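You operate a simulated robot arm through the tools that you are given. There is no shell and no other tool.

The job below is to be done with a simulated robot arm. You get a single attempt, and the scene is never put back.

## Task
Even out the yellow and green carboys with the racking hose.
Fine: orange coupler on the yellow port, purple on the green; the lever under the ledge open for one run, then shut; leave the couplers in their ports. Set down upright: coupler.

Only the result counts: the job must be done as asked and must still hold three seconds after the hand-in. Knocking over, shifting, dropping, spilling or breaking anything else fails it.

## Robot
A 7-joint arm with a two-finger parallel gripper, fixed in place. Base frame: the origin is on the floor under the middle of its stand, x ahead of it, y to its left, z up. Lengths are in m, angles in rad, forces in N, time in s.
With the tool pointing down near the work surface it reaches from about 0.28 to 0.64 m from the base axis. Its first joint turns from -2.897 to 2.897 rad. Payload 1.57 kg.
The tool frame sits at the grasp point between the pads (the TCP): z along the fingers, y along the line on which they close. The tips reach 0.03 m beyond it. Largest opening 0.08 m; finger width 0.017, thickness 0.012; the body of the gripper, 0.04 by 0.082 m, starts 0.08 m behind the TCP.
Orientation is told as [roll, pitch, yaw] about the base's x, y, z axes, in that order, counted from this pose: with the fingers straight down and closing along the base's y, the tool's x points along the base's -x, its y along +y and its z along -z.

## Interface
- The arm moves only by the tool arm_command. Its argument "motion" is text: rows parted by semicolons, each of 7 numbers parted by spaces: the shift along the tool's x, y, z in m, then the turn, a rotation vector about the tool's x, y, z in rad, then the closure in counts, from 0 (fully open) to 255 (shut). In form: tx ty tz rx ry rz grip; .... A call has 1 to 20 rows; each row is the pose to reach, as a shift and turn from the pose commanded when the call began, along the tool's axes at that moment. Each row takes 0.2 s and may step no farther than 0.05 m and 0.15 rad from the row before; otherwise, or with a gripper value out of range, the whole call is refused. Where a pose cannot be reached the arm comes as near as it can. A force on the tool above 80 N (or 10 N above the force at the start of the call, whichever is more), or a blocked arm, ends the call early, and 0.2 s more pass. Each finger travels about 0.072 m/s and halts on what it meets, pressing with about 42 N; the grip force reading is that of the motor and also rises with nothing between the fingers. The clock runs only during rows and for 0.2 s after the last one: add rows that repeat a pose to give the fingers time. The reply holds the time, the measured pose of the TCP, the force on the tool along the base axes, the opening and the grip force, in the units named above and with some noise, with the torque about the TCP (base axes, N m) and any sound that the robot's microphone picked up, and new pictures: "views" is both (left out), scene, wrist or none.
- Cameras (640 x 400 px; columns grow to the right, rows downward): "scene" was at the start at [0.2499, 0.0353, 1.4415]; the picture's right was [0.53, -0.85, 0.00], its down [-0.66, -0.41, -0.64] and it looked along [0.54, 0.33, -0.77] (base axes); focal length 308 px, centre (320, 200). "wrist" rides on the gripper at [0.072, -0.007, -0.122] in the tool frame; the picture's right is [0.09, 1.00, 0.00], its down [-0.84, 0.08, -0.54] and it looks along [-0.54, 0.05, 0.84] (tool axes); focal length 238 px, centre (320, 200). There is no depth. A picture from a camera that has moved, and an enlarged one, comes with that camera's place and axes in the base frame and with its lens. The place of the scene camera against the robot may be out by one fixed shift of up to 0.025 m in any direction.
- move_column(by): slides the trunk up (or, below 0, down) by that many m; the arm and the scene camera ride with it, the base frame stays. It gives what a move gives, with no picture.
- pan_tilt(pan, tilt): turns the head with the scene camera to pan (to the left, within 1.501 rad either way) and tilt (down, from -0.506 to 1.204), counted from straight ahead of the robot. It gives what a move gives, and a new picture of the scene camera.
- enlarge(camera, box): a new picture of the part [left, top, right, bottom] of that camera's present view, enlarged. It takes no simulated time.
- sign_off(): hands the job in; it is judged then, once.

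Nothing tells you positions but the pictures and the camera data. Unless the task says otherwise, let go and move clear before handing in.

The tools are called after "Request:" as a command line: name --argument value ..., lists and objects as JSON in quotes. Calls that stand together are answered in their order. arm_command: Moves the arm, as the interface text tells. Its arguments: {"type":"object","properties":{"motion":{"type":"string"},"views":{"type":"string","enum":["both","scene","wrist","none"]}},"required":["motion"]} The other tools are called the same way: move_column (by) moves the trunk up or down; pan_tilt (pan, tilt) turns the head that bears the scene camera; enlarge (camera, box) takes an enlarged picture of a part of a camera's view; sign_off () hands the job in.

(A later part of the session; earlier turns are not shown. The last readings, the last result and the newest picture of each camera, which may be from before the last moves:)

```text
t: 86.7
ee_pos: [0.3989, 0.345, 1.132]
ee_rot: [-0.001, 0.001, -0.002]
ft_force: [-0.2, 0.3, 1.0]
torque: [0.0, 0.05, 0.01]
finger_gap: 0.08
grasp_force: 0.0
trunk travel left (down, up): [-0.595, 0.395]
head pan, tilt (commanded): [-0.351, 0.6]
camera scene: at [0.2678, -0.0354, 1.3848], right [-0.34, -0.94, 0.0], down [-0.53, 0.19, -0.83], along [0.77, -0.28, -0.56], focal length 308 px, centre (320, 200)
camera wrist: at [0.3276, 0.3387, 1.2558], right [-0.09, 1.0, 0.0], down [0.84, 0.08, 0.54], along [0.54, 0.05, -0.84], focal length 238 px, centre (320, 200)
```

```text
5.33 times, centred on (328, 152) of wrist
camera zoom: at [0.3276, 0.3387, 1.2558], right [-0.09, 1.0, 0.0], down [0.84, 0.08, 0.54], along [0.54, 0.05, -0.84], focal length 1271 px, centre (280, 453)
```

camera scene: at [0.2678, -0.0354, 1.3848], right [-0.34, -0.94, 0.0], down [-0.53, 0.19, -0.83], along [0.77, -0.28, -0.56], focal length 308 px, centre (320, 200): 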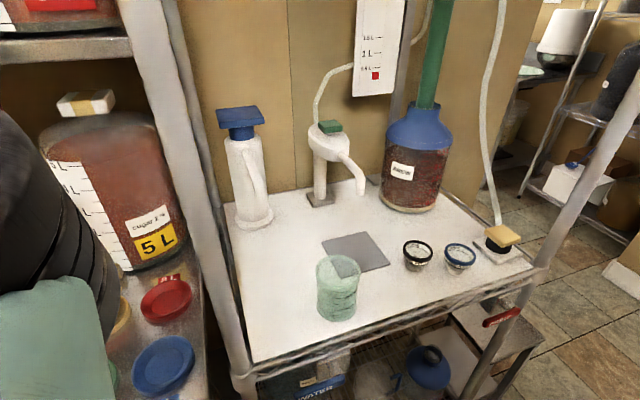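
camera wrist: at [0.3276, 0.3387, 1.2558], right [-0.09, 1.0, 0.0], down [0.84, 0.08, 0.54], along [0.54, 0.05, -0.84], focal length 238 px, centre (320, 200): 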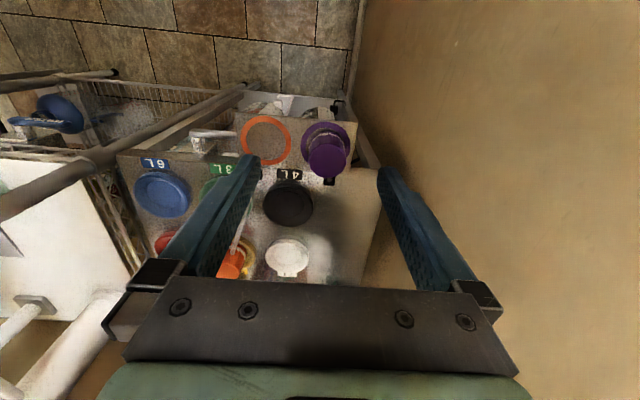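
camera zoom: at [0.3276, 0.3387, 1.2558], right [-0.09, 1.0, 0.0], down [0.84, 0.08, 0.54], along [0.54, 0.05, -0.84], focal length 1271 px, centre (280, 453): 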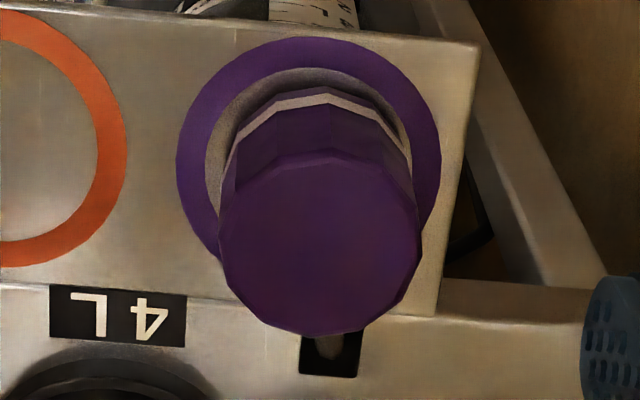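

The purple coupler's corners point along x and y, so its flats are at about ±15°. I'll turn the tool to yaw +0.3 rad so the pads meet flats, and come above it at (0.449, 0.360).

Request:
arm_command --motion "-0.015 0.005 0.02 0 0 -0.1 0; -0.03 0.01 0.05 0 0 -0.2 0; -0.045 0.015 0.08 0 0 -0.3 0; -0.05 0.015 0.1 0 0 -0.3 0; -0.05 0.015 0.1 0 0 -0.3 0" --views "wrist"

Request:
enlarge --camera "wrist" --box '[240, 60, 420, 220]'

```text
t: 87.9
ee_pos: [0.4496, 0.3599, 1.032]
ee_rot: [-0.001, -0.001, 0.3]
ft_force: [-0.3, 0.6, -0.6]
torque: [0.01, -0.04, 0.0]
finger_gap: 0.0801
grasp_force: 0.0
trunk travel left (down, up): [-0.595, 0.395]
head pan, tilt (commanded): [-0.351, 0.6]
camera wrist: at [0.3829, 0.3323, 1.1559], right [-0.38, 0.92, 0.0], down [0.78, 0.32, 0.54], along [0.5, 0.21, -0.84], focal length 238 px, centre (320, 200)
```

wrist: 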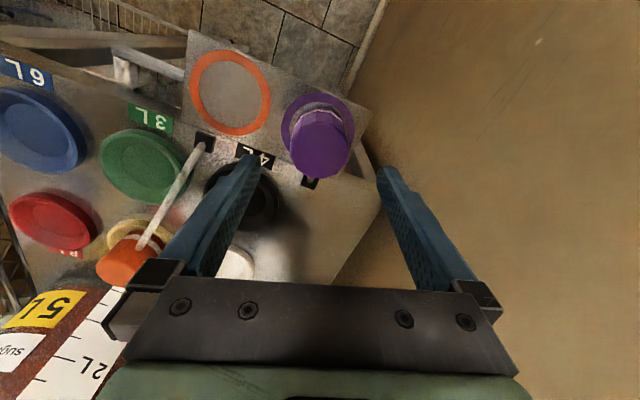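

```text
2.50 times, centred on (330, 140) of wrist
camera zoom: at [0.3829, 0.3323, 1.1559], right [-0.38, 0.92, 0.0], down [0.78, 0.32, 0.54], along [0.5, 0.21, -0.84], focal length 596 px, centre (295, 350)
```

zoom: 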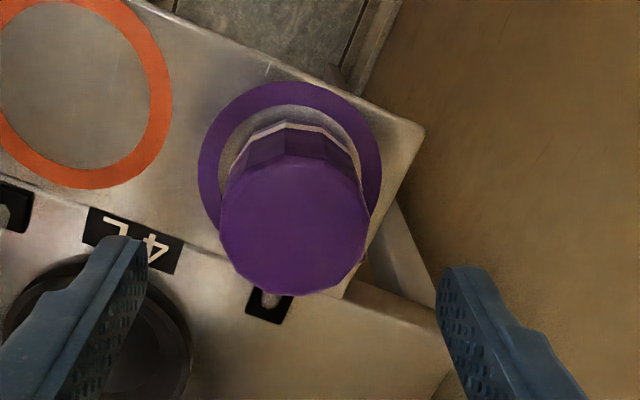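

Centred with the flats facing the pads. Descending to TCP z ≈ 0.964 and closing.

Request:
arm_command --motion "0 0 0.03 0 0 0 0; 0 0 0.055 0 0 0 0; 0 0 0.068 0 0 0 0; 0 0 0.068 0 0 0 0" --views "none"

Request:
arm_command --motion "0 0 0 0 0 0 50; 0 0 0 0 0 0 80; 0 0 0 0 0 0 120; 0 0 0 0 0 0 255; 0 0 0 0 0 0 255" --views "wrist"

```text
t: 88.9
ee_pos: [0.4489, 0.3595, 0.9654]
ee_rot: [0.0, 0.0, 0.299]
ft_force: [-0.2, -0.1, 0.0]
torque: [0.02, -0.02, -0.01]
finger_gap: 0.08
grasp_force: 0.1
trunk travel left (down, up): [-0.595, 0.395]
head pan, tilt (commanded): [-0.351, 0.6]
```

```text
t: 90.1
ee_pos: [0.4499, 0.3599, 0.9644]
ee_rot: [0.001, 0.0, 0.298]
ft_force: [-0.4, 0.8, -0.5]
torque: [-0.04, -0.01, -0.02]
finger_gap: 0.0481
grasp_force: 41.9
trunk travel left (down, up): [-0.595, 0.395]
head pan, tilt (commanded): [-0.351, 0.6]
camera wrist: at [0.3832, 0.3319, 1.0884], right [-0.38, 0.92, 0.0], down [0.78, 0.32, 0.54], along [0.5, 0.21, -0.84], focal length 238 px, centre (320, 200)
```

wrist: 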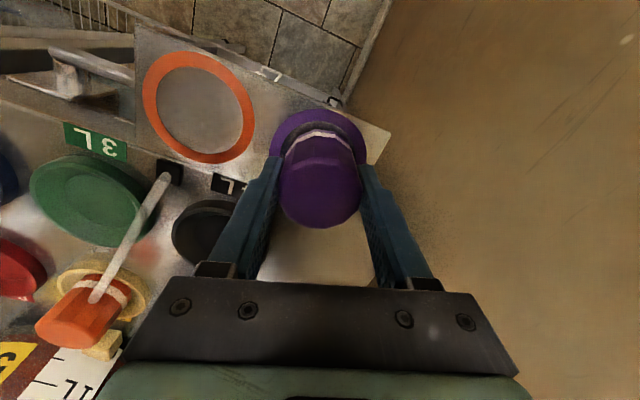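

Gap 0.048 m – a flat grip. Lifting gently.

Request:
arm_command --motion "0 0 -0.002 0 0 0 255; 0 0 -0.004 0 0 0 255; 0 0 -0.006 0 0 0 255" --views "none"

Request:
arm_command --motion "0 0 -0.006 0 0 0 255; 0 0 -0.014 0 0 0 255; 0 0 -0.024 0 0 0 255; 0 0 -0.036 0 0 0 255; 0 0 -0.048 0 0 0 255; 0 0 -0.06 0 0 0 255; 0 0 -0.074 0 0 0 255; 0 0 -0.088 0 0 0 255; 0 0 -0.088 0 0 0 255" --views "wrist"

```text
t: 90.9
ee_pos: [0.4501, 0.3597, 0.9718]
ee_rot: [0.0, -0.001, 0.299]
ft_force: [0.1, 0.0, -1.8]
torque: [0.0, -0.01, 0.02]
finger_gap: 0.0478
grasp_force: 41.9
trunk travel left (down, up): [-0.595, 0.395]
head pan, tilt (commanded): [-0.351, 0.6]
```

```text
t: 92.9
ee_pos: [0.45, 0.3604, 1.0589]
ee_rot: [0.0, 0.0, 0.298]
ft_force: [0.8, 0.1, -0.8]
torque: [-0.01, -0.02, 0.0]
finger_gap: 0.048
grasp_force: 41.7
trunk travel left (down, up): [-0.595, 0.395]
head pan, tilt (commanded): [-0.351, 0.6]
camera wrist: at [0.3833, 0.3323, 1.1824], right [-0.38, 0.92, 0.0], down [0.78, 0.32, 0.54], along [0.5, 0.21, -0.84], focal length 238 px, centre (320, 200)
```

wrist: 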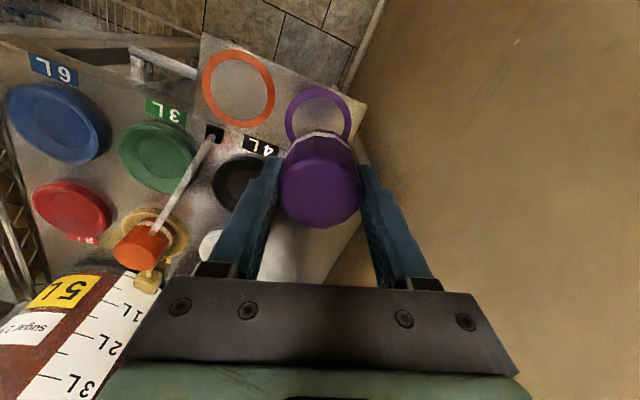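

Carrying the purple coupler to above the green port.

Request:
arm_command --motion "-0.0064 -0.0224 0 0 0 0 255; -0.0128 -0.0448 0 0 0 0 255; -0.0192 -0.0672 0 0 0 0 255; -0.0257 -0.0896 0 0 0 0 255; -0.0321 -0.112 0 0 0 0 255; -0.0385 -0.1344 0 0 0 0 255; -0.0449 -0.1568 0 0 0 0 255; -0.0513 -0.1792 0 0 0 0 255; -0.0513 -0.1792 0 0 0 0 255" --views "wrist"

Request:
enlarge --camera "wrist" --box '[230, 60, 430, 240]'

```text
t: 94.9
ee_pos: [0.5511, 0.2038, 1.0583]
ee_rot: [0.002, 0.0, 0.297]
ft_force: [-0.1, -0.6, -1.8]
torque: [-0.01, 0.04, -0.01]
finger_gap: 0.0479
grasp_force: 42.1
trunk travel left (down, up): [-0.595, 0.395]
head pan, tilt (commanded): [-0.351, 0.6]
camera wrist: at [0.4846, 0.1758, 1.1814], right [-0.38, 0.92, 0.0], down [0.78, 0.32, 0.54], along [0.5, 0.21, -0.84], focal length 238 px, centre (320, 200)
```

wrist: 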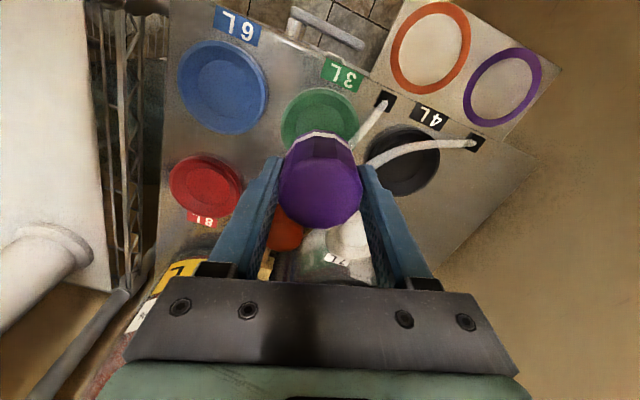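

```text
2.22 times, centred on (330, 150) of wrist
camera zoom: at [0.4846, 0.1758, 1.1814], right [-0.38, 0.92, 0.0], down [0.78, 0.32, 0.54], along [0.5, 0.21, -0.84], focal length 530 px, centre (298, 311)
```

zoom: 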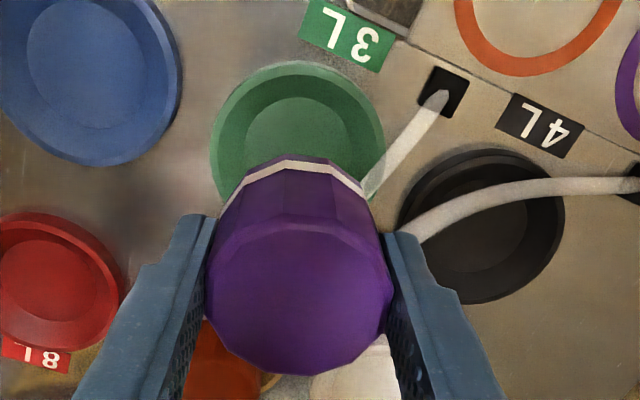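

Request:
enlarge --camera "wrist" --box '[270, 70, 380, 150]'

```text
5.00 times, centred on (325, 110) of wrist
camera zoom: at [0.4846, 0.1758, 1.1814], right [-0.38, 0.92, 0.0], down [0.78, 0.32, 0.54], along [0.5, 0.21, -0.84], focal length 1192 px, centre (295, 650)
```

zoom: 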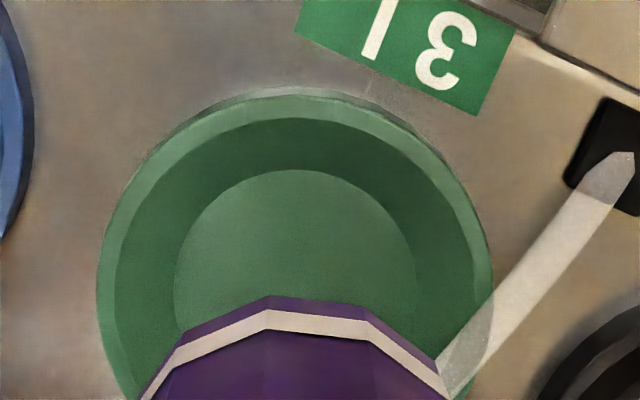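

The port centre looks about 2.5 mm ahead of the TCP. I'll shift that much and lower to just above the rim.

Request:
arm_command --motion "-0.0013 0.0002 0.02 0 0 0 255; -0.0025 0.0003 0.04 0 0 0 255; -0.0025 0.0003 0.06 0 0 0 255; -0.0025 0.0003 0.073 0 0 0 255; -0.0025 0.0003 0.073 0 0 0 255" --views "wrist"

Request:
enlarge --camera "wrist" --box '[260, 90, 390, 190]'

```text
t: 96.1
ee_pos: [0.5534, 0.2033, 0.9858]
ee_rot: [-0.001, -0.001, 0.301]
ft_force: [0.7, -1.4, -1.5]
torque: [-0.01, 0.03, 0.01]
finger_gap: 0.0479
grasp_force: 42.1
trunk travel left (down, up): [-0.595, 0.395]
head pan, tilt (commanded): [-0.351, 0.6]
camera wrist: at [0.487, 0.1765, 1.1094], right [-0.38, 0.92, 0.0], down [0.78, 0.32, 0.54], along [0.5, 0.21, -0.84], focal length 238 px, centre (320, 200)
```

wrist: 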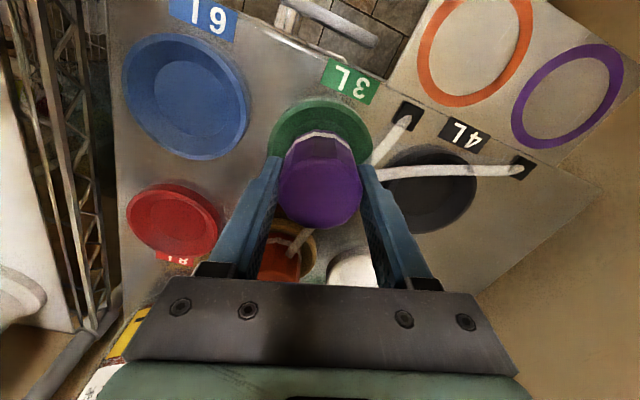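

```text
4.00 times, centred on (325, 140) of wrist
camera zoom: at [0.487, 0.1765, 1.1094], right [-0.38, 0.92, 0.0], down [0.78, 0.32, 0.54], along [0.5, 0.21, -0.84], focal length 953 px, centre (300, 440)
```

zoom: 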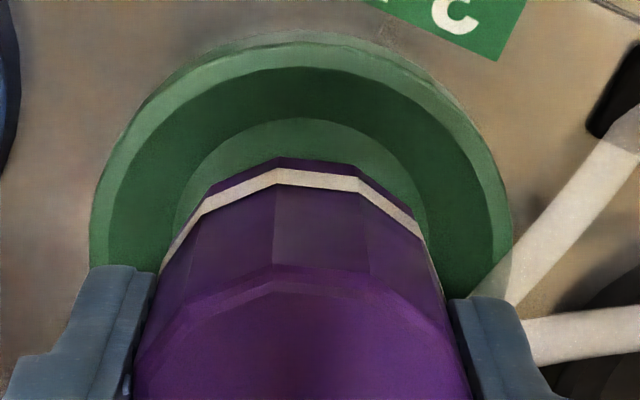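

Everything lines up within a millimetre. Lowering into the port.

Request:
arm_command --motion "0 0 0.006 0 0 0 255; 0 0 0.012 0 0 0 255; 0 0 0.018 0 0 0 255; 0 0 0.018 0 0 0 255" --views "none"

Request:
arm_command --motion "0 0 0.001 0 0 0 255; 0 0 0.002 0 0 0 255" --views "none"

Request:
arm_command --motion "0 0 0.001 0 0 0 255; 0 0 0.0015 0 0 0 255" --views "none"

```text
t: 97.1
ee_pos: [0.553, 0.2049, 0.9689]
ee_rot: [0.0, 0.0, 0.299]
ft_force: [-0.9, 0.1, -2.2]
torque: [0.0, -0.01, 0.03]
finger_gap: 0.0478
grasp_force: 42.3
trunk travel left (down, up): [-0.595, 0.395]
head pan, tilt (commanded): [-0.351, 0.6]
```

```text
t: 97.7
ee_pos: [0.5529, 0.2049, 0.9669]
ee_rot: [0.003, 0.001, 0.298]
ft_force: [-0.1, -0.3, 0.2]
torque: [-0.04, 0.0, -0.02]
finger_gap: 0.048
grasp_force: 42.0
trunk travel left (down, up): [-0.595, 0.395]
head pan, tilt (commanded): [-0.351, 0.6]
```

```text
t: 98.3
ee_pos: [0.5541, 0.2042, 0.9668]
ee_rot: [0.002, -0.004, 0.299]
ft_force: [0.6, 0.7, 11.3]
torque: [-0.15, 0.15, -0.01]
finger_gap: 0.0478
grasp_force: 42.0
trunk travel left (down, up): [-0.595, 0.395]
head pan, tilt (commanded): [-0.351, 0.6]
```

Contact 2 mm early on the near side; checking the picture for centring.

Request:
enlarge --camera "wrist" --box '[260, 100, 390, 180]'

Request:
enlarge --camera "wrist" --box '[280, 110, 370, 160]'

```text
4.92 times, centred on (325, 140) of wrist
camera zoom: at [0.4864, 0.1768, 1.0894], right [-0.38, 0.92, 0.0], down [0.78, 0.32, 0.55], along [0.5, 0.21, -0.84], focal length 1173 px, centre (295, 495)
```

zoom: 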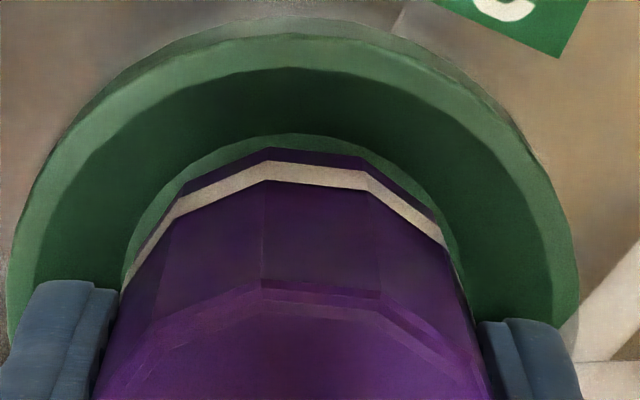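

```text
7.11 times, centred on (325, 135) of wrist
camera zoom: at [0.4864, 0.1768, 1.0894], right [-0.38, 0.92, 0.0], down [0.78, 0.32, 0.55], along [0.5, 0.21, -0.84], focal length 1695 px, centre (284, 662)
```

zoom: 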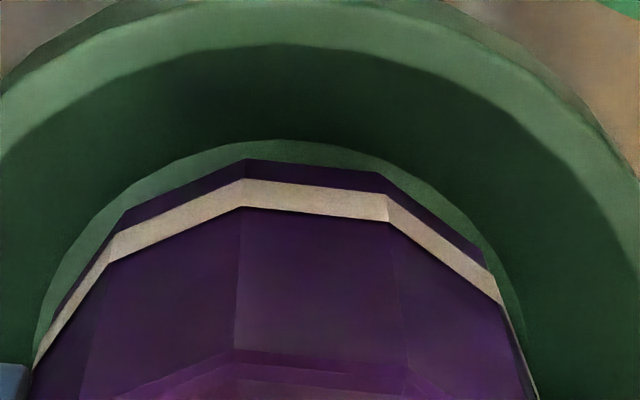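

It is in the socket with an even ring around it. I'll relax the load and open slightly, then rise.

Request:
arm_command --motion "0 0 -0.0008 0 0 0 255; 0 0 -0.0008 0 0 0 100; 0 0 -0.0008 0 0 0 85; 0 0 -0.0008 0 0 0 75; 0 0 -0.0008 0 0 0 75" --views "none"

Request:
arm_command --motion "0 0 -0.004 0 0 0 75; 0 0 -0.009 0 0 0 75; 0 0 -0.014 0 0 0 70; 0 0 -0.014 0 0 0 70" --views "wrist"

Request:
enlarge --camera "wrist" --box '[250, 70, 400, 240]'

```text
t: 99.5
ee_pos: [0.5532, 0.2027, 0.9655]
ee_rot: [0.001, 0.001, 0.298]
ft_force: [-0.3, -0.6, -0.2]
torque: [0.0, -0.01, -0.01]
finger_gap: 0.0565
grasp_force: 0.1
trunk travel left (down, up): [-0.595, 0.395]
head pan, tilt (commanded): [-0.351, 0.6]
```

```text
t: 100.5
ee_pos: [0.5526, 0.2053, 0.9792]
ee_rot: [0.0, 0.0, 0.297]
ft_force: [0.6, 0.3, -0.3]
torque: [0.0, -0.03, 0.01]
finger_gap: 0.0581
grasp_force: 0.0
trunk travel left (down, up): [-0.595, 0.395]
head pan, tilt (commanded): [-0.351, 0.6]
camera wrist: at [0.4868, 0.177, 1.1025], right [-0.38, 0.92, 0.0], down [0.78, 0.32, 0.54], along [0.5, 0.21, -0.84], focal length 238 px, centre (320, 200)
```

wrist: 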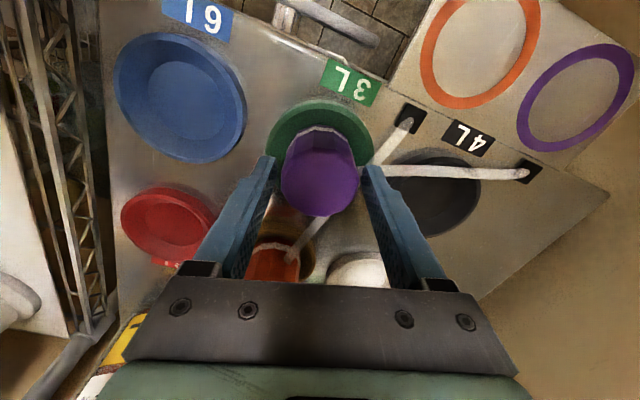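

```text
2.35 times, centred on (325, 155) of wrist
camera zoom: at [0.4868, 0.177, 1.1025], right [-0.38, 0.92, 0.0], down [0.78, 0.32, 0.54], along [0.5, 0.21, -0.84], focal length 561 px, centre (308, 306)
```

zoom: 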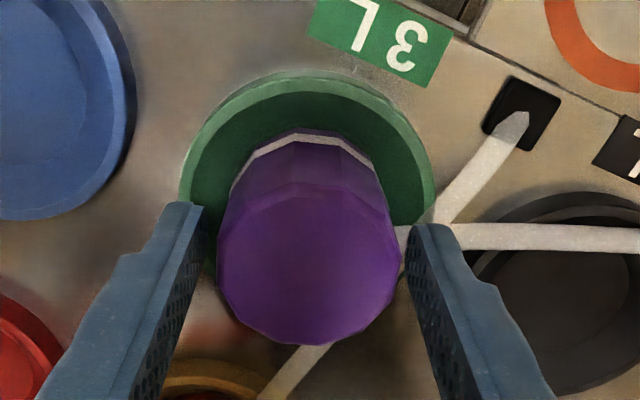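

The purple coupler stays seated in the green port. Rising clear and stepping back for an overall look.

Request:
arm_command --motion "0 0 -0.02 0 0 0 60; 0 0 -0.05 0 0 0 30; 0 0 -0.09 0 0 0 0; 0 0 -0.13 0 0 0 0; 0.04 0.012 -0.14 0 0 0.1 0; 0.08 0.025 -0.14 0 0 0.2 0; 0.12 0.037 -0.14 0 0 0.3 0; 0.15 0.046 -0.14 0 0 0.3 0; 0.15 0.046 -0.14 0 0 0.3 0" --views "both"

Request:
enlarge --camera "wrist" --box '[200, 80, 440, 290]'

```text
t: 102.5
ee_pos: [0.3975, 0.2047, 1.1208]
ee_rot: [-0.001, 0.001, -0.003]
ft_force: [0.2, 0.4, -0.2]
torque: [-0.01, 0.0, 0.01]
finger_gap: 0.0801
grasp_force: 0.0
trunk travel left (down, up): [-0.595, 0.395]
head pan, tilt (commanded): [-0.351, 0.6]
camera scene: at [0.2679, -0.0353, 1.3848], right [-0.34, -0.94, 0.0], down [-0.53, 0.19, -0.83], along [0.77, -0.28, -0.57], focal length 308 px, centre (320, 200)
camera wrist: at [0.3252, 0.1984, 1.2435], right [-0.09, 1.0, 0.0], down [0.84, 0.08, 0.54], along [0.54, 0.05, -0.84], focal length 238 px, centre (320, 200)
```

scene: 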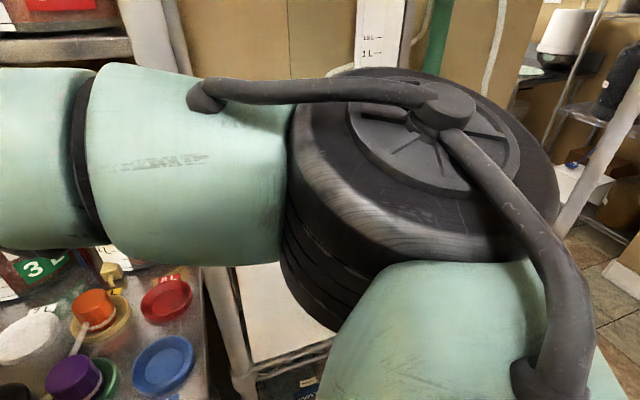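
wrist: 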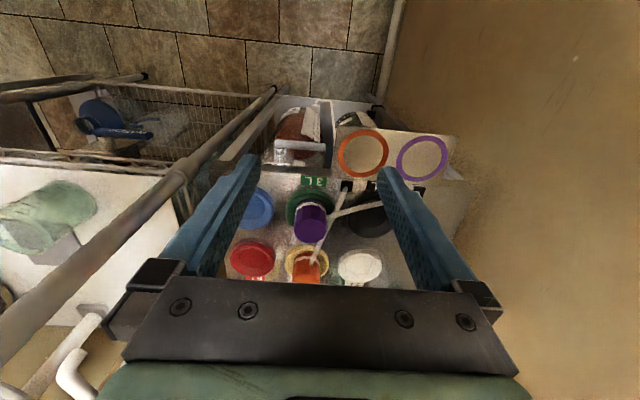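

```text
1.90 times, centred on (320, 185) of wrist
camera zoom: at [0.3252, 0.1984, 1.2435], right [-0.09, 1.0, 0.0], down [0.84, 0.08, 0.54], along [0.54, 0.05, -0.84], focal length 454 px, centre (320, 229)
```

zoom: 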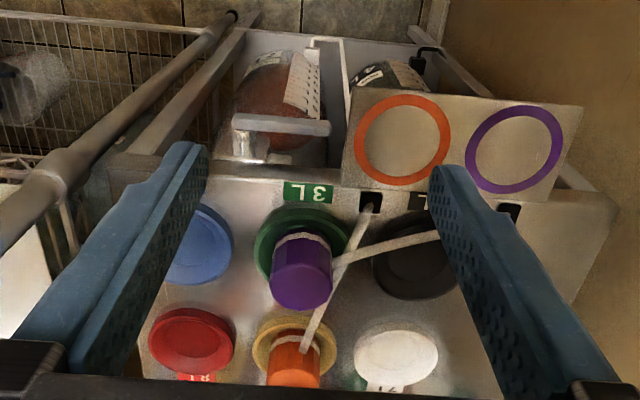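

Both couplers are seated with their hoses attached. Next the lever: its bar is centred near (0.4675, 0.178, 0.859) with the pivot near y = 0.145. I'll close the gripper and bring the fingertips just above the bar, slightly tilted to keep the hand off the ledge.

Request:
arm_command --motion "-0.01 -0.003 0.04 0 0 0 255; -0.02 -0.006 0.08 0 -0.08 0 255; -0.03 -0.009 0.12 0 -0.16 0 255; -0.045 -0.011 0.155 0 -0.25 0 255; -0.058 -0.0127 0.185 0 -0.25 0 255; -0.0631 -0.0127 0.2118 0 -0.25 0 255; -0.0631 -0.0127 0.2118 0 -0.25 0 255" --views "wrist"

Request:
enlarge --camera "wrist" --box '[220, 60, 420, 200]'

```text
t: 104.1
ee_pos: [0.4613, 0.1927, 0.9076]
ee_rot: [0.001, -0.252, 0.0]
ft_force: [0.1, -0.3, 0.6]
torque: [0.02, -0.02, -0.04]
finger_gap: 0.0003
grasp_force: 21.5
trunk travel left (down, up): [-0.595, 0.395]
head pan, tilt (commanded): [-0.351, 0.6]
camera wrist: at [0.3604, 0.1857, 1.0087], right [-0.09, 1.0, -0.02], down [0.68, 0.08, 0.73], along [0.73, 0.05, -0.68], focal length 238 px, centre (320, 200)
```

wrist: 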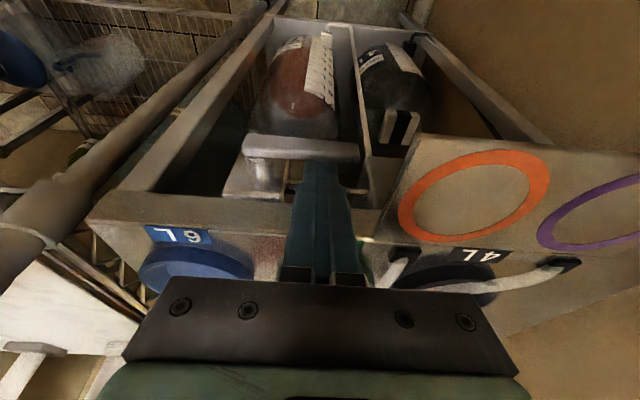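

```text
2.86 times, centred on (320, 130) of wrist
camera zoom: at [0.3604, 0.1857, 1.0087], right [-0.09, 1.0, -0.02], down [0.68, 0.08, 0.73], along [0.73, 0.05, -0.68], focal length 681 px, centre (320, 400)
```

zoom: 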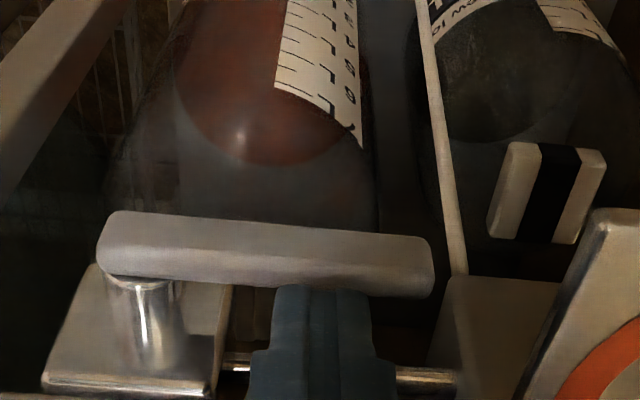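

Now I see the lever clearly: a square bar on a horizontal stem that points toward the robot. I'll press down gently near its free part and see whether it turns that way.

Request:
arm_command --motion "0.0011 0 0.0044 0 0 0 255; 0.0022 0 0.0087 0 0 0 255; 0.0022 0 0.0087 0 0 0 255" --views "none"

Request:
arm_command --motion "0.0005 0 0.0019 0 0 0 255; 0.0007 0 0.0029 0 0 0 255" --views "none"

Request:
arm_command --motion "0.0005 0 0.0019 0 0 0 255; 0.0007 0 0.0029 0 0 0 255" --views "wrist"

```text
t: 104.9
ee_pos: [0.461, 0.1915, 0.8984]
ee_rot: [0.0, -0.25, -0.003]
ft_force: [-0.1, -0.9, -0.2]
torque: [-0.02, -0.01, 0.0]
finger_gap: 0.0
grasp_force: 21.2
trunk travel left (down, up): [-0.595, 0.395]
head pan, tilt (commanded): [-0.351, 0.6]
```

```text
t: 105.5
ee_pos: [0.4602, 0.1928, 0.8948]
ee_rot: [0.003, -0.249, -0.002]
ft_force: [0.0, 1.4, 2.7]
torque: [0.05, 0.03, 0.0]
finger_gap: 0.0001
grasp_force: 21.8
trunk travel left (down, up): [-0.595, 0.395]
head pan, tilt (commanded): [-0.351, 0.6]
```

```text
t: 106.1
ee_pos: [0.4593, 0.1908, 0.8923]
ee_rot: [0.0, -0.249, -0.001]
ft_force: [-0.6, 1.5, 2.4]
torque: [0.03, 0.04, 0.01]
finger_gap: 0.0001
grasp_force: 21.1
trunk travel left (down, up): [-0.595, 0.395]
head pan, tilt (commanded): [-0.351, 0.6]
camera wrist: at [0.3596, 0.1851, 0.9936], right [-0.09, 1.0, -0.02], down [0.68, 0.08, 0.73], along [0.73, 0.05, -0.68], focal length 238 px, centre (320, 200)
```

wrist: 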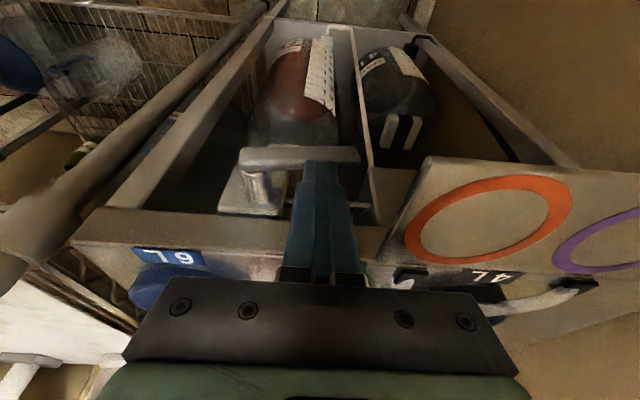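

The lever gives way downward with only about 2.5 N, so it opens by swinging down. I'll follow its arc with the fingertips to about 75° and check.

Request:
arm_command --motion "0.0016 0.0006 0.0061 0 0 0 255; 0.0028 0.0002 0.0108 0 0 0 255; 0.0039 -0.0008 0.0154 0 0 0 255; 0.005 -0.0028 0.0198 0 0 0 255; 0.0061 -0.0053 0.0239 0 0 0 255; 0.0071 -0.0085 0.0276 0 0 0 255; 0.0079 -0.0119 0.0308 0 0 0 255; 0.0086 -0.016 0.0336 0 0 0 255; 0.0092 -0.0201 0.036 0 0 0 255" --views "both"

Request:
enlarge --camera "wrist" --box '[220, 60, 420, 200]'

```text
t: 108.1
ee_pos: [0.46, 0.1762, 0.8595]
ee_rot: [0.009, -0.254, 0.003]
ft_force: [0.4, 14.4, 16.8]
torque: [0.27, -0.05, 0.07]
finger_gap: 0.0002
grasp_force: 21.6
trunk travel left (down, up): [-0.595, 0.395]
head pan, tilt (commanded): [-0.351, 0.6]
camera scene: at [0.2665, -0.0344, 1.3855], right [-0.34, -0.94, 0.0], down [-0.53, 0.19, -0.83], along [0.78, -0.28, -0.56], focal length 308 px, centre (320, 200)
camera wrist: at [0.3595, 0.1681, 0.9594], right [-0.09, 1.0, -0.01], down [0.67, 0.07, 0.74], along [0.73, 0.06, -0.68], focal length 238 px, centre (320, 200)
```

scene: 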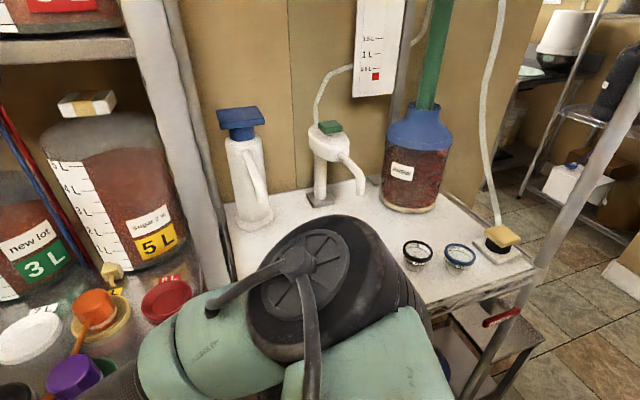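
wrist: 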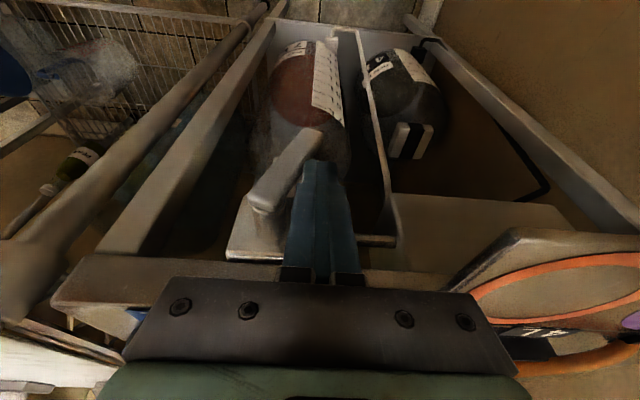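

```text
2.86 times, centred on (320, 130) of wrist
camera zoom: at [0.3595, 0.1681, 0.9594], right [-0.09, 1.0, -0.01], down [0.67, 0.07, 0.74], along [0.73, 0.06, -0.68], focal length 681 px, centre (320, 400)
```

zoom: 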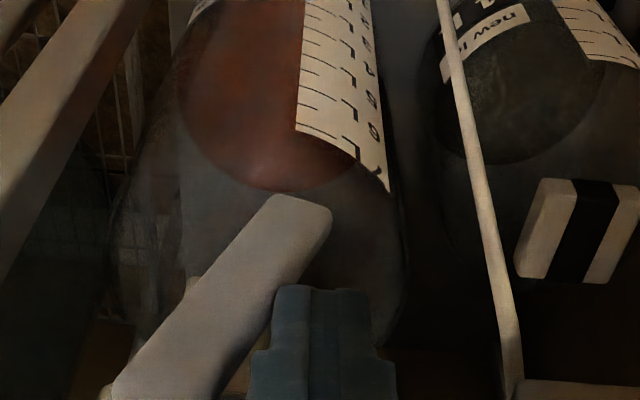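

The lever has swung to about 60° and now resists (20 N), probably its stop. I'll look at the carboy levels through the scene camera.

Request:
enlarge --camera "scene" --box '[0, 80, 200, 340]'

Request:
arm_command --motion "0 0 0 0 0 0 255; 0 0 0 0 0 0 255; 0 0 0 0 0 0 255; 0 0 0 0 0 0 255; 0 0 0 0 0 0 255" --views "scene"

Request:
enlarge --camera "scene" --box '[0, 80, 200, 340]'

```text
1.54 times, centred on (100, 210) of scene
camera zoom: at [0.2665, -0.0344, 1.3855], right [-0.34, -0.94, 0.0], down [-0.53, 0.19, -0.83], along [0.78, -0.28, -0.56], focal length 475 px, centre (658, 185)
```

zoom: 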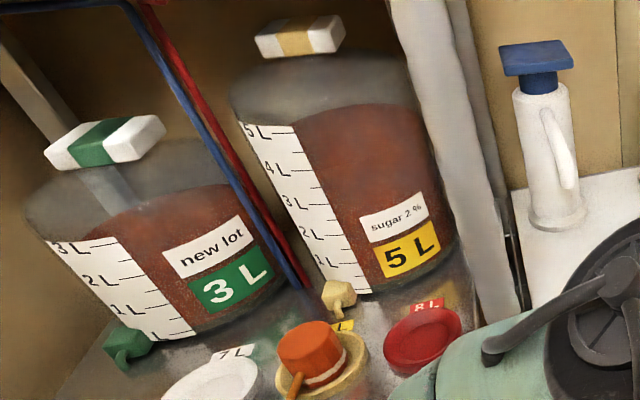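

```text
t: 109.3
ee_pos: [0.4602, 0.1768, 0.8585]
ee_rot: [0.012, -0.253, -0.001]
ft_force: [0.9, 18.5, 15.9]
torque: [0.4, -0.04, 0.06]
finger_gap: 0.0
grasp_force: 21.3
trunk travel left (down, up): [-0.595, 0.395]
head pan, tilt (commanded): [-0.351, 0.6]
camera scene: at [0.2665, -0.034, 1.3851], right [-0.34, -0.94, 0.0], down [-0.53, 0.19, -0.83], along [0.78, -0.28, -0.56], focal length 308 px, centre (320, 200)
```

scene: 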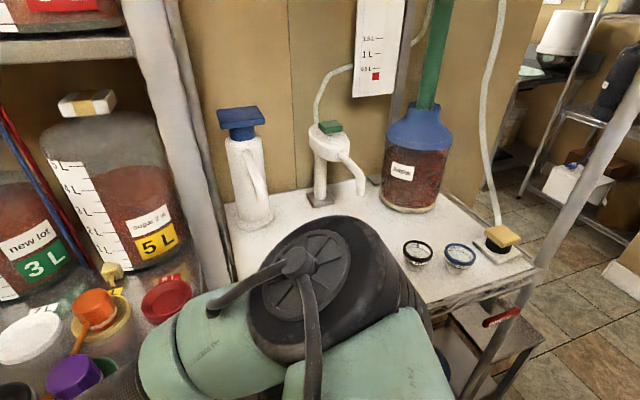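

```text
1.54 times, centred on (100, 210) of scene
camera zoom: at [0.2665, -0.034, 1.3851], right [-0.34, -0.94, 0.0], down [-0.53, 0.19, -0.83], along [0.78, -0.28, -0.56], focal length 475 px, centre (658, 185)
```

zoom: 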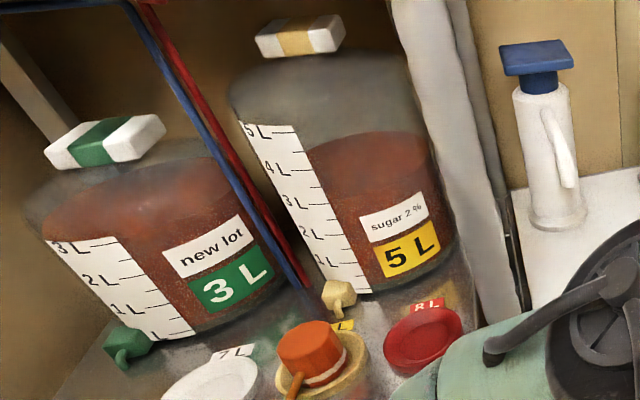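

Liquid is moving quickly: the yellow level drops and the green rises. I'll measure the two surfaces now (no time passes while enlarging).

Request:
enlarge --camera "scene" --box '[30, 80, 150, 280]'

Request:
enlarge --camera "scene" --box '[0, 130, 100, 310]'

```text
2.00 times, centred on (90, 180) of scene
camera zoom: at [0.2665, -0.034, 1.3851], right [-0.34, -0.94, 0.0], down [-0.53, 0.19, -0.83], along [0.78, -0.28, -0.56], focal length 617 px, centre (780, 240)
```

zoom: 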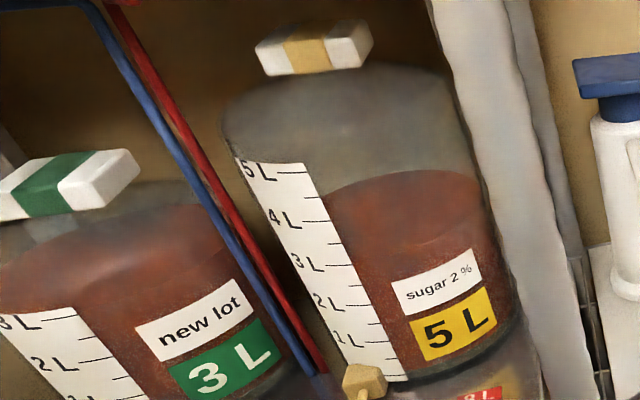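

```text
2.22 times, centred on (50, 220) of scene
camera zoom: at [0.2665, -0.034, 1.3851], right [-0.34, -0.94, 0.0], down [-0.53, 0.19, -0.83], along [0.78, -0.28, -0.56], focal length 686 px, centre (920, 156)
```

zoom: 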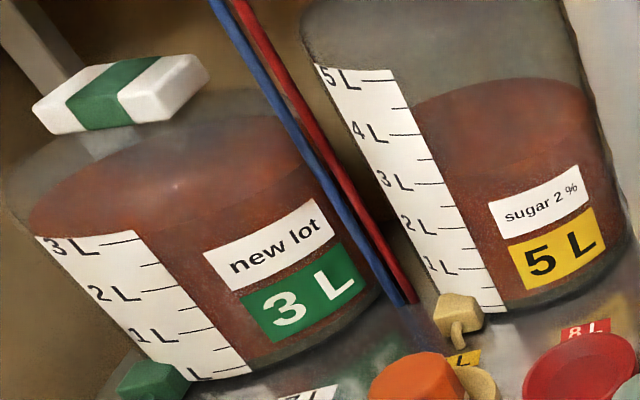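

The green is near 2.8 L and the yellow near 3.7 L, still moving toward each other. I'll wait in short steps and watch.

Request:
arm_command --motion "0 0 0 0 0 0 255" --views "none"

Request:
enlarge --camera "scene" --box '[0, 80, 160, 310]'

```text
t: 109.7
ee_pos: [0.4601, 0.1766, 0.8572]
ee_rot: [0.014, -0.253, 0.0]
ft_force: [-0.4, 18.4, 15.9]
torque: [0.44, -0.03, 0.02]
finger_gap: 0.0
grasp_force: 21.0
trunk travel left (down, up): [-0.595, 0.395]
head pan, tilt (commanded): [-0.351, 0.6]
```

```text
1.74 times, centred on (80, 195) of scene
camera zoom: at [0.2666, -0.0339, 1.3851], right [-0.34, -0.94, 0.0], down [-0.53, 0.19, -0.83], along [0.78, -0.28, -0.56], focal length 536 px, centre (737, 209)
```

zoom: 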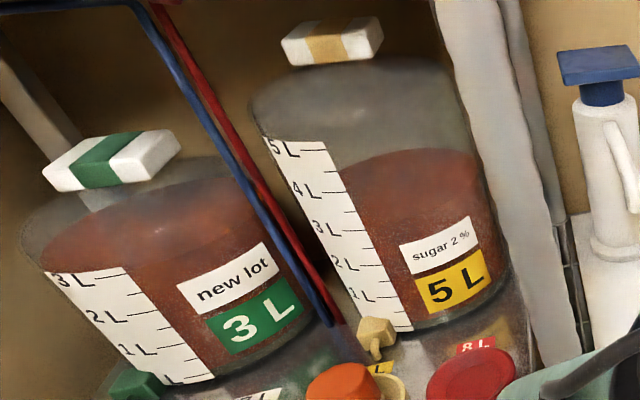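

Request:
arm_command --motion "0 0 0 0 0 0 255; 0 0 0 0 0 0 255; 0 0 0 0 0 0 255; 0 0 0 0 0 0 255" --views "none"

Request:
enlarge --camera "scene" --box '[0, 80, 160, 310]'

```text
t: 110.7
ee_pos: [0.4601, 0.1763, 0.8578]
ee_rot: [0.013, -0.251, -0.002]
ft_force: [-0.8, 21.0, 11.6]
torque: [0.5, -0.02, 0.04]
finger_gap: 0.0
grasp_force: 21.6
trunk travel left (down, up): [-0.595, 0.395]
head pan, tilt (commanded): [-0.351, 0.6]
```

```text
1.74 times, centred on (80, 195) of scene
camera zoom: at [0.2668, -0.0337, 1.3851], right [-0.34, -0.94, 0.0], down [-0.53, 0.19, -0.83], along [0.78, -0.28, -0.56], focal length 536 px, centre (737, 209)
```

zoom: 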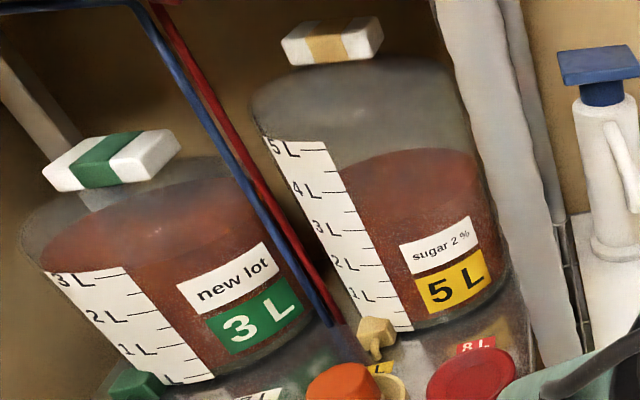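

The levels have stopped changing between the last two looks, so the flow has settled. I'll zoom in on both scales to confirm they are even before shutting.

Request:
enlarge --camera "scene" --box '[65, 110, 145, 190]'

Request:
enlarge --camera "scene" --box '[0, 160, 90, 250]'

```text
5.00 times, centred on (105, 150) of scene
camera zoom: at [0.2668, -0.0337, 1.3851], right [-0.34, -0.94, 0.0], down [-0.53, 0.19, -0.83], along [0.78, -0.28, -0.56], focal length 1542 px, centre (1395, 450)
```

zoom: 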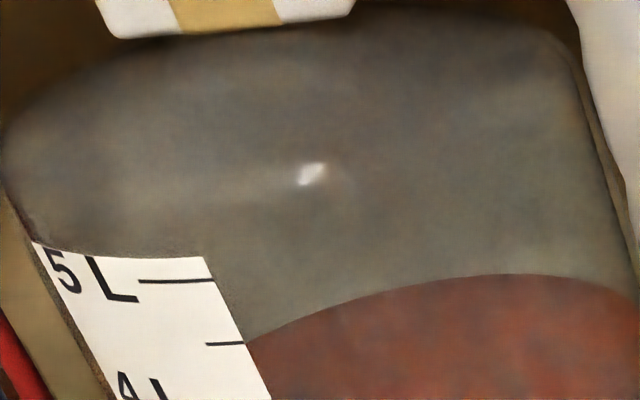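

```text
4.44 times, centred on (45, 205) of scene
camera zoom: at [0.2668, -0.0337, 1.3851], right [-0.34, -0.94, 0.0], down [-0.53, 0.19, -0.83], along [0.78, -0.28, -0.56], focal length 1371 px, centre (1542, 178)
```

zoom: 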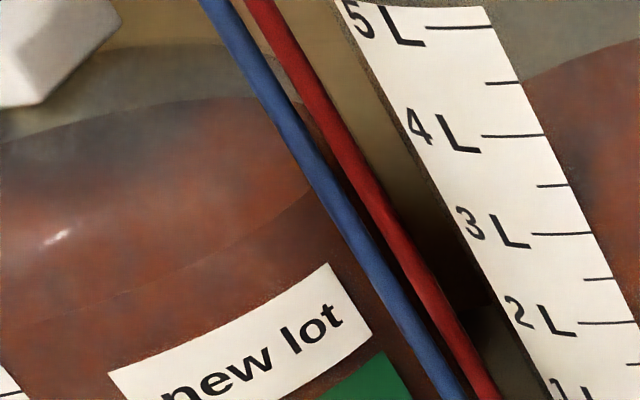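

Request:
enlarge --camera "scene" --box '[80, 150, 150, 220]'

Request:
enlarge --camera "scene" --box '[0, 180, 70, 270]'

```text
5.71 times, centred on (115, 185) of scene
camera zoom: at [0.2668, -0.0337, 1.3851], right [-0.34, -0.94, 0.0], down [-0.53, 0.19, -0.83], along [0.78, -0.28, -0.56], focal length 1763 px, centre (1491, 286)
```

zoom: 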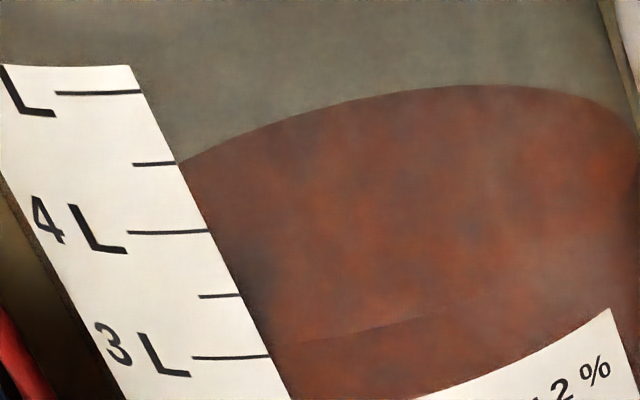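

```text
4.44 times, centred on (35, 225) of scene
camera zoom: at [0.2668, -0.0337, 1.3851], right [-0.34, -0.94, 0.0], down [-0.53, 0.19, -0.83], along [0.78, -0.28, -0.56], focal length 1371 px, centre (1587, 89)
```

zoom: 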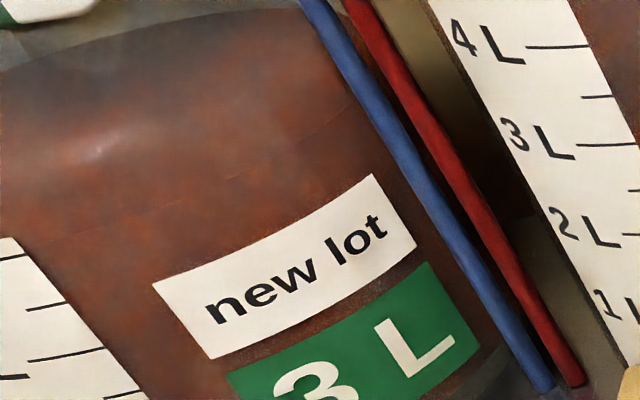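

Both surfaces read about 3.1 L, so the carboys are even. Now I'll take the finger off the lever (sideways, then up and back) to prepare closing it from below.

Request:
arm_command --motion "0 0.01 0 0 0 0 255; 0 0.02 0 0 0 0 255; -0.0074 0.02 -0.0291 0 0 0 255; -0.0173 0.02 -0.0678 0 0 0 255; -0.0223 0.02 -0.0872 0 0 0 255; 0.0165 0.01 -0.0971 0 0 0 255; 0.0552 0 -0.107 0 0 0 255; 0.0552 0 -0.107 0 0 0 255" --views "wrist"

Request:
enlarge --camera "scene" --box '[0, 80, 160, 310]'

```text
t: 112.5
ee_pos: [0.3806, 0.1718, 0.9441]
ee_rot: [0.002, -0.249, -0.003]
ft_force: [0.1, 0.0, 0.0]
torque: [-0.01, 0.02, 0.0]
finger_gap: 0.0001
grasp_force: 20.8
trunk travel left (down, up): [-0.595, 0.395]
head pan, tilt (commanded): [-0.351, 0.6]
camera wrist: at [0.2803, 0.1658, 1.0461], right [-0.09, 1.0, -0.02], down [0.68, 0.08, 0.73], along [0.73, 0.05, -0.68], focal length 238 px, centre (320, 200)
```

wrist: 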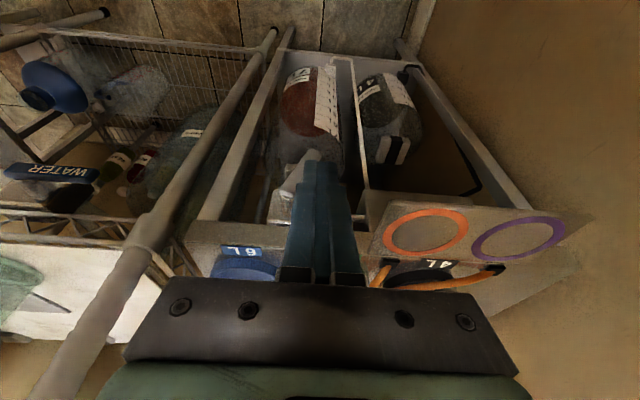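

```text
1.74 times, centred on (80, 195) of scene
camera zoom: at [0.2679, -0.0353, 1.3847], right [-0.34, -0.94, 0.0], down [-0.53, 0.19, -0.83], along [0.77, -0.28, -0.57], focal length 536 px, centre (737, 209)
```

zoom: 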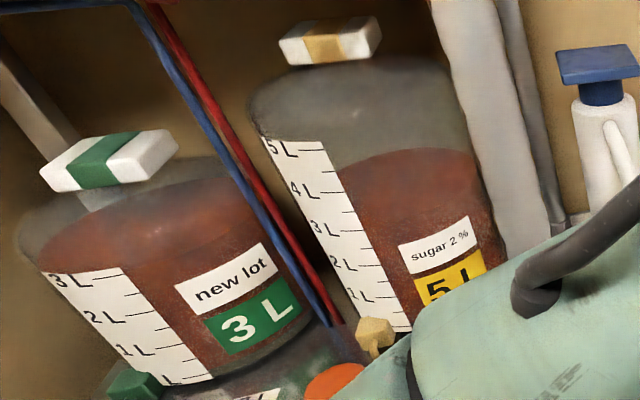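

The levels hold and the hoses show liquid. Now I'll tilt to 0.7 rad and lower in front of the lever, left-below its bar, without touching it.

Request:
arm_command --motion "0.005 -0.01 0.025 0 -0.1 0 255; 0.011 -0.02 0.05 0 -0.2 0 255; 0.018 -0.03 0.08 0 -0.3 0 255; 0.025 -0.037 0.11 0 -0.4 0 255; 0.0313 -0.037 0.1406 0 -0.45 0 255; 0.0313 -0.037 0.1406 0 -0.45 0 255" --views "wrist"

Request:
enlarge --camera "wrist" --box '[220, 80, 420, 240]'

```text
t: 113.9
ee_pos: [0.3852, 0.1346, 0.8021]
ee_rot: [0.002, -0.701, -0.001]
ft_force: [0.0, 0.3, -0.2]
torque: [0.03, 0.03, 0.02]
finger_gap: 0.0
grasp_force: 21.6
trunk travel left (down, up): [-0.595, 0.395]
head pan, tilt (commanded): [-0.351, 0.6]
camera wrist: at [0.2512, 0.1284, 0.8489], right [-0.07, 1.0, -0.06], down [0.29, 0.08, 0.95], along [0.95, 0.05, -0.29], focal length 238 px, centre (320, 200)
```

wrist: 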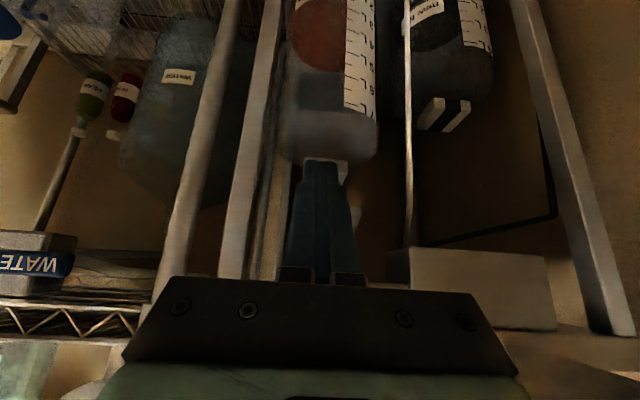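

```text
2.50 times, centred on (320, 160) of wrist
camera zoom: at [0.2512, 0.1284, 0.8489], right [-0.07, 1.0, -0.06], down [0.29, 0.08, 0.95], along [0.95, 0.05, -0.29], focal length 596 px, centre (320, 300)
```

zoom: 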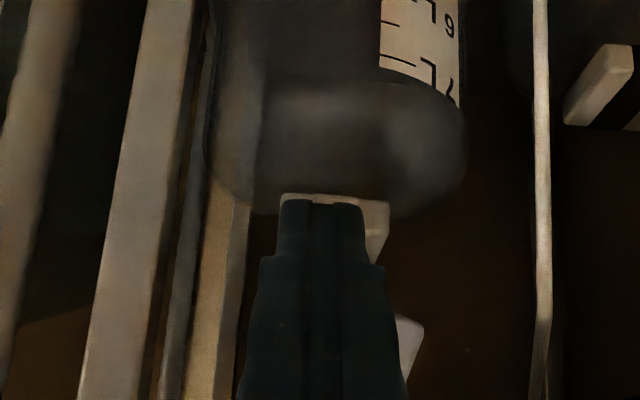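

The lever tip shows right of the fingers as expected. Moving forward so the fingertips sit left-below the bar.

Request:
arm_command --motion "-0.0118 0 0.0112 0 0 0 255; -0.0235 -0.001 0.0224 0 0 0 255; -0.0353 -0.0016 0.0336 0 0 0 255; -0.047 -0.0016 0.0448 0 0 0 255; -0.047 -0.0016 0.0448 0 0 0 255" --views "wrist"

Request:
enlarge --camera "wrist" --box '[220, 100, 420, 290]'

```text
t: 115.1
ee_pos: [0.4502, 0.1355, 0.7975]
ee_rot: [0.003, -0.701, -0.002]
ft_force: [-0.5, 0.2, -0.3]
torque: [-0.01, 0.02, -0.03]
finger_gap: 0.0002
grasp_force: 21.5
trunk travel left (down, up): [-0.595, 0.395]
head pan, tilt (commanded): [-0.351, 0.6]
camera wrist: at [0.3162, 0.1271, 0.8453], right [-0.07, 1.0, -0.06], down [0.29, 0.08, 0.95], along [0.95, 0.05, -0.29], focal length 238 px, centre (320, 200)
```

wrist: 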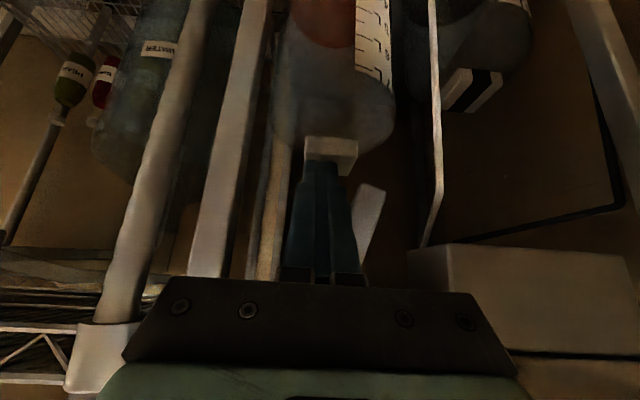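

```text
2.11 times, centred on (320, 195) of wrist
camera zoom: at [0.3162, 0.1271, 0.8453], right [-0.07, 1.0, -0.06], down [0.29, 0.08, 0.95], along [0.95, 0.05, -0.29], focal length 502 px, centre (320, 210)
```

zoom: 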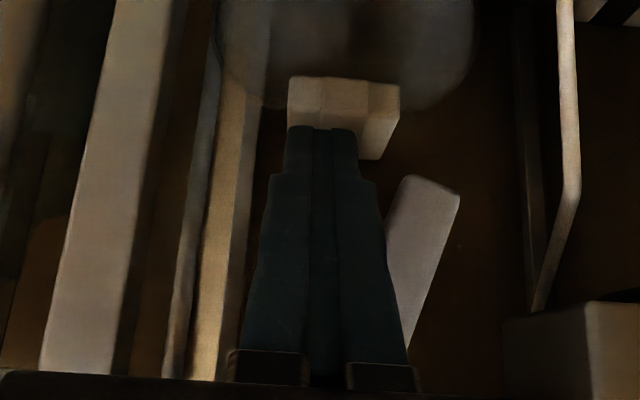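

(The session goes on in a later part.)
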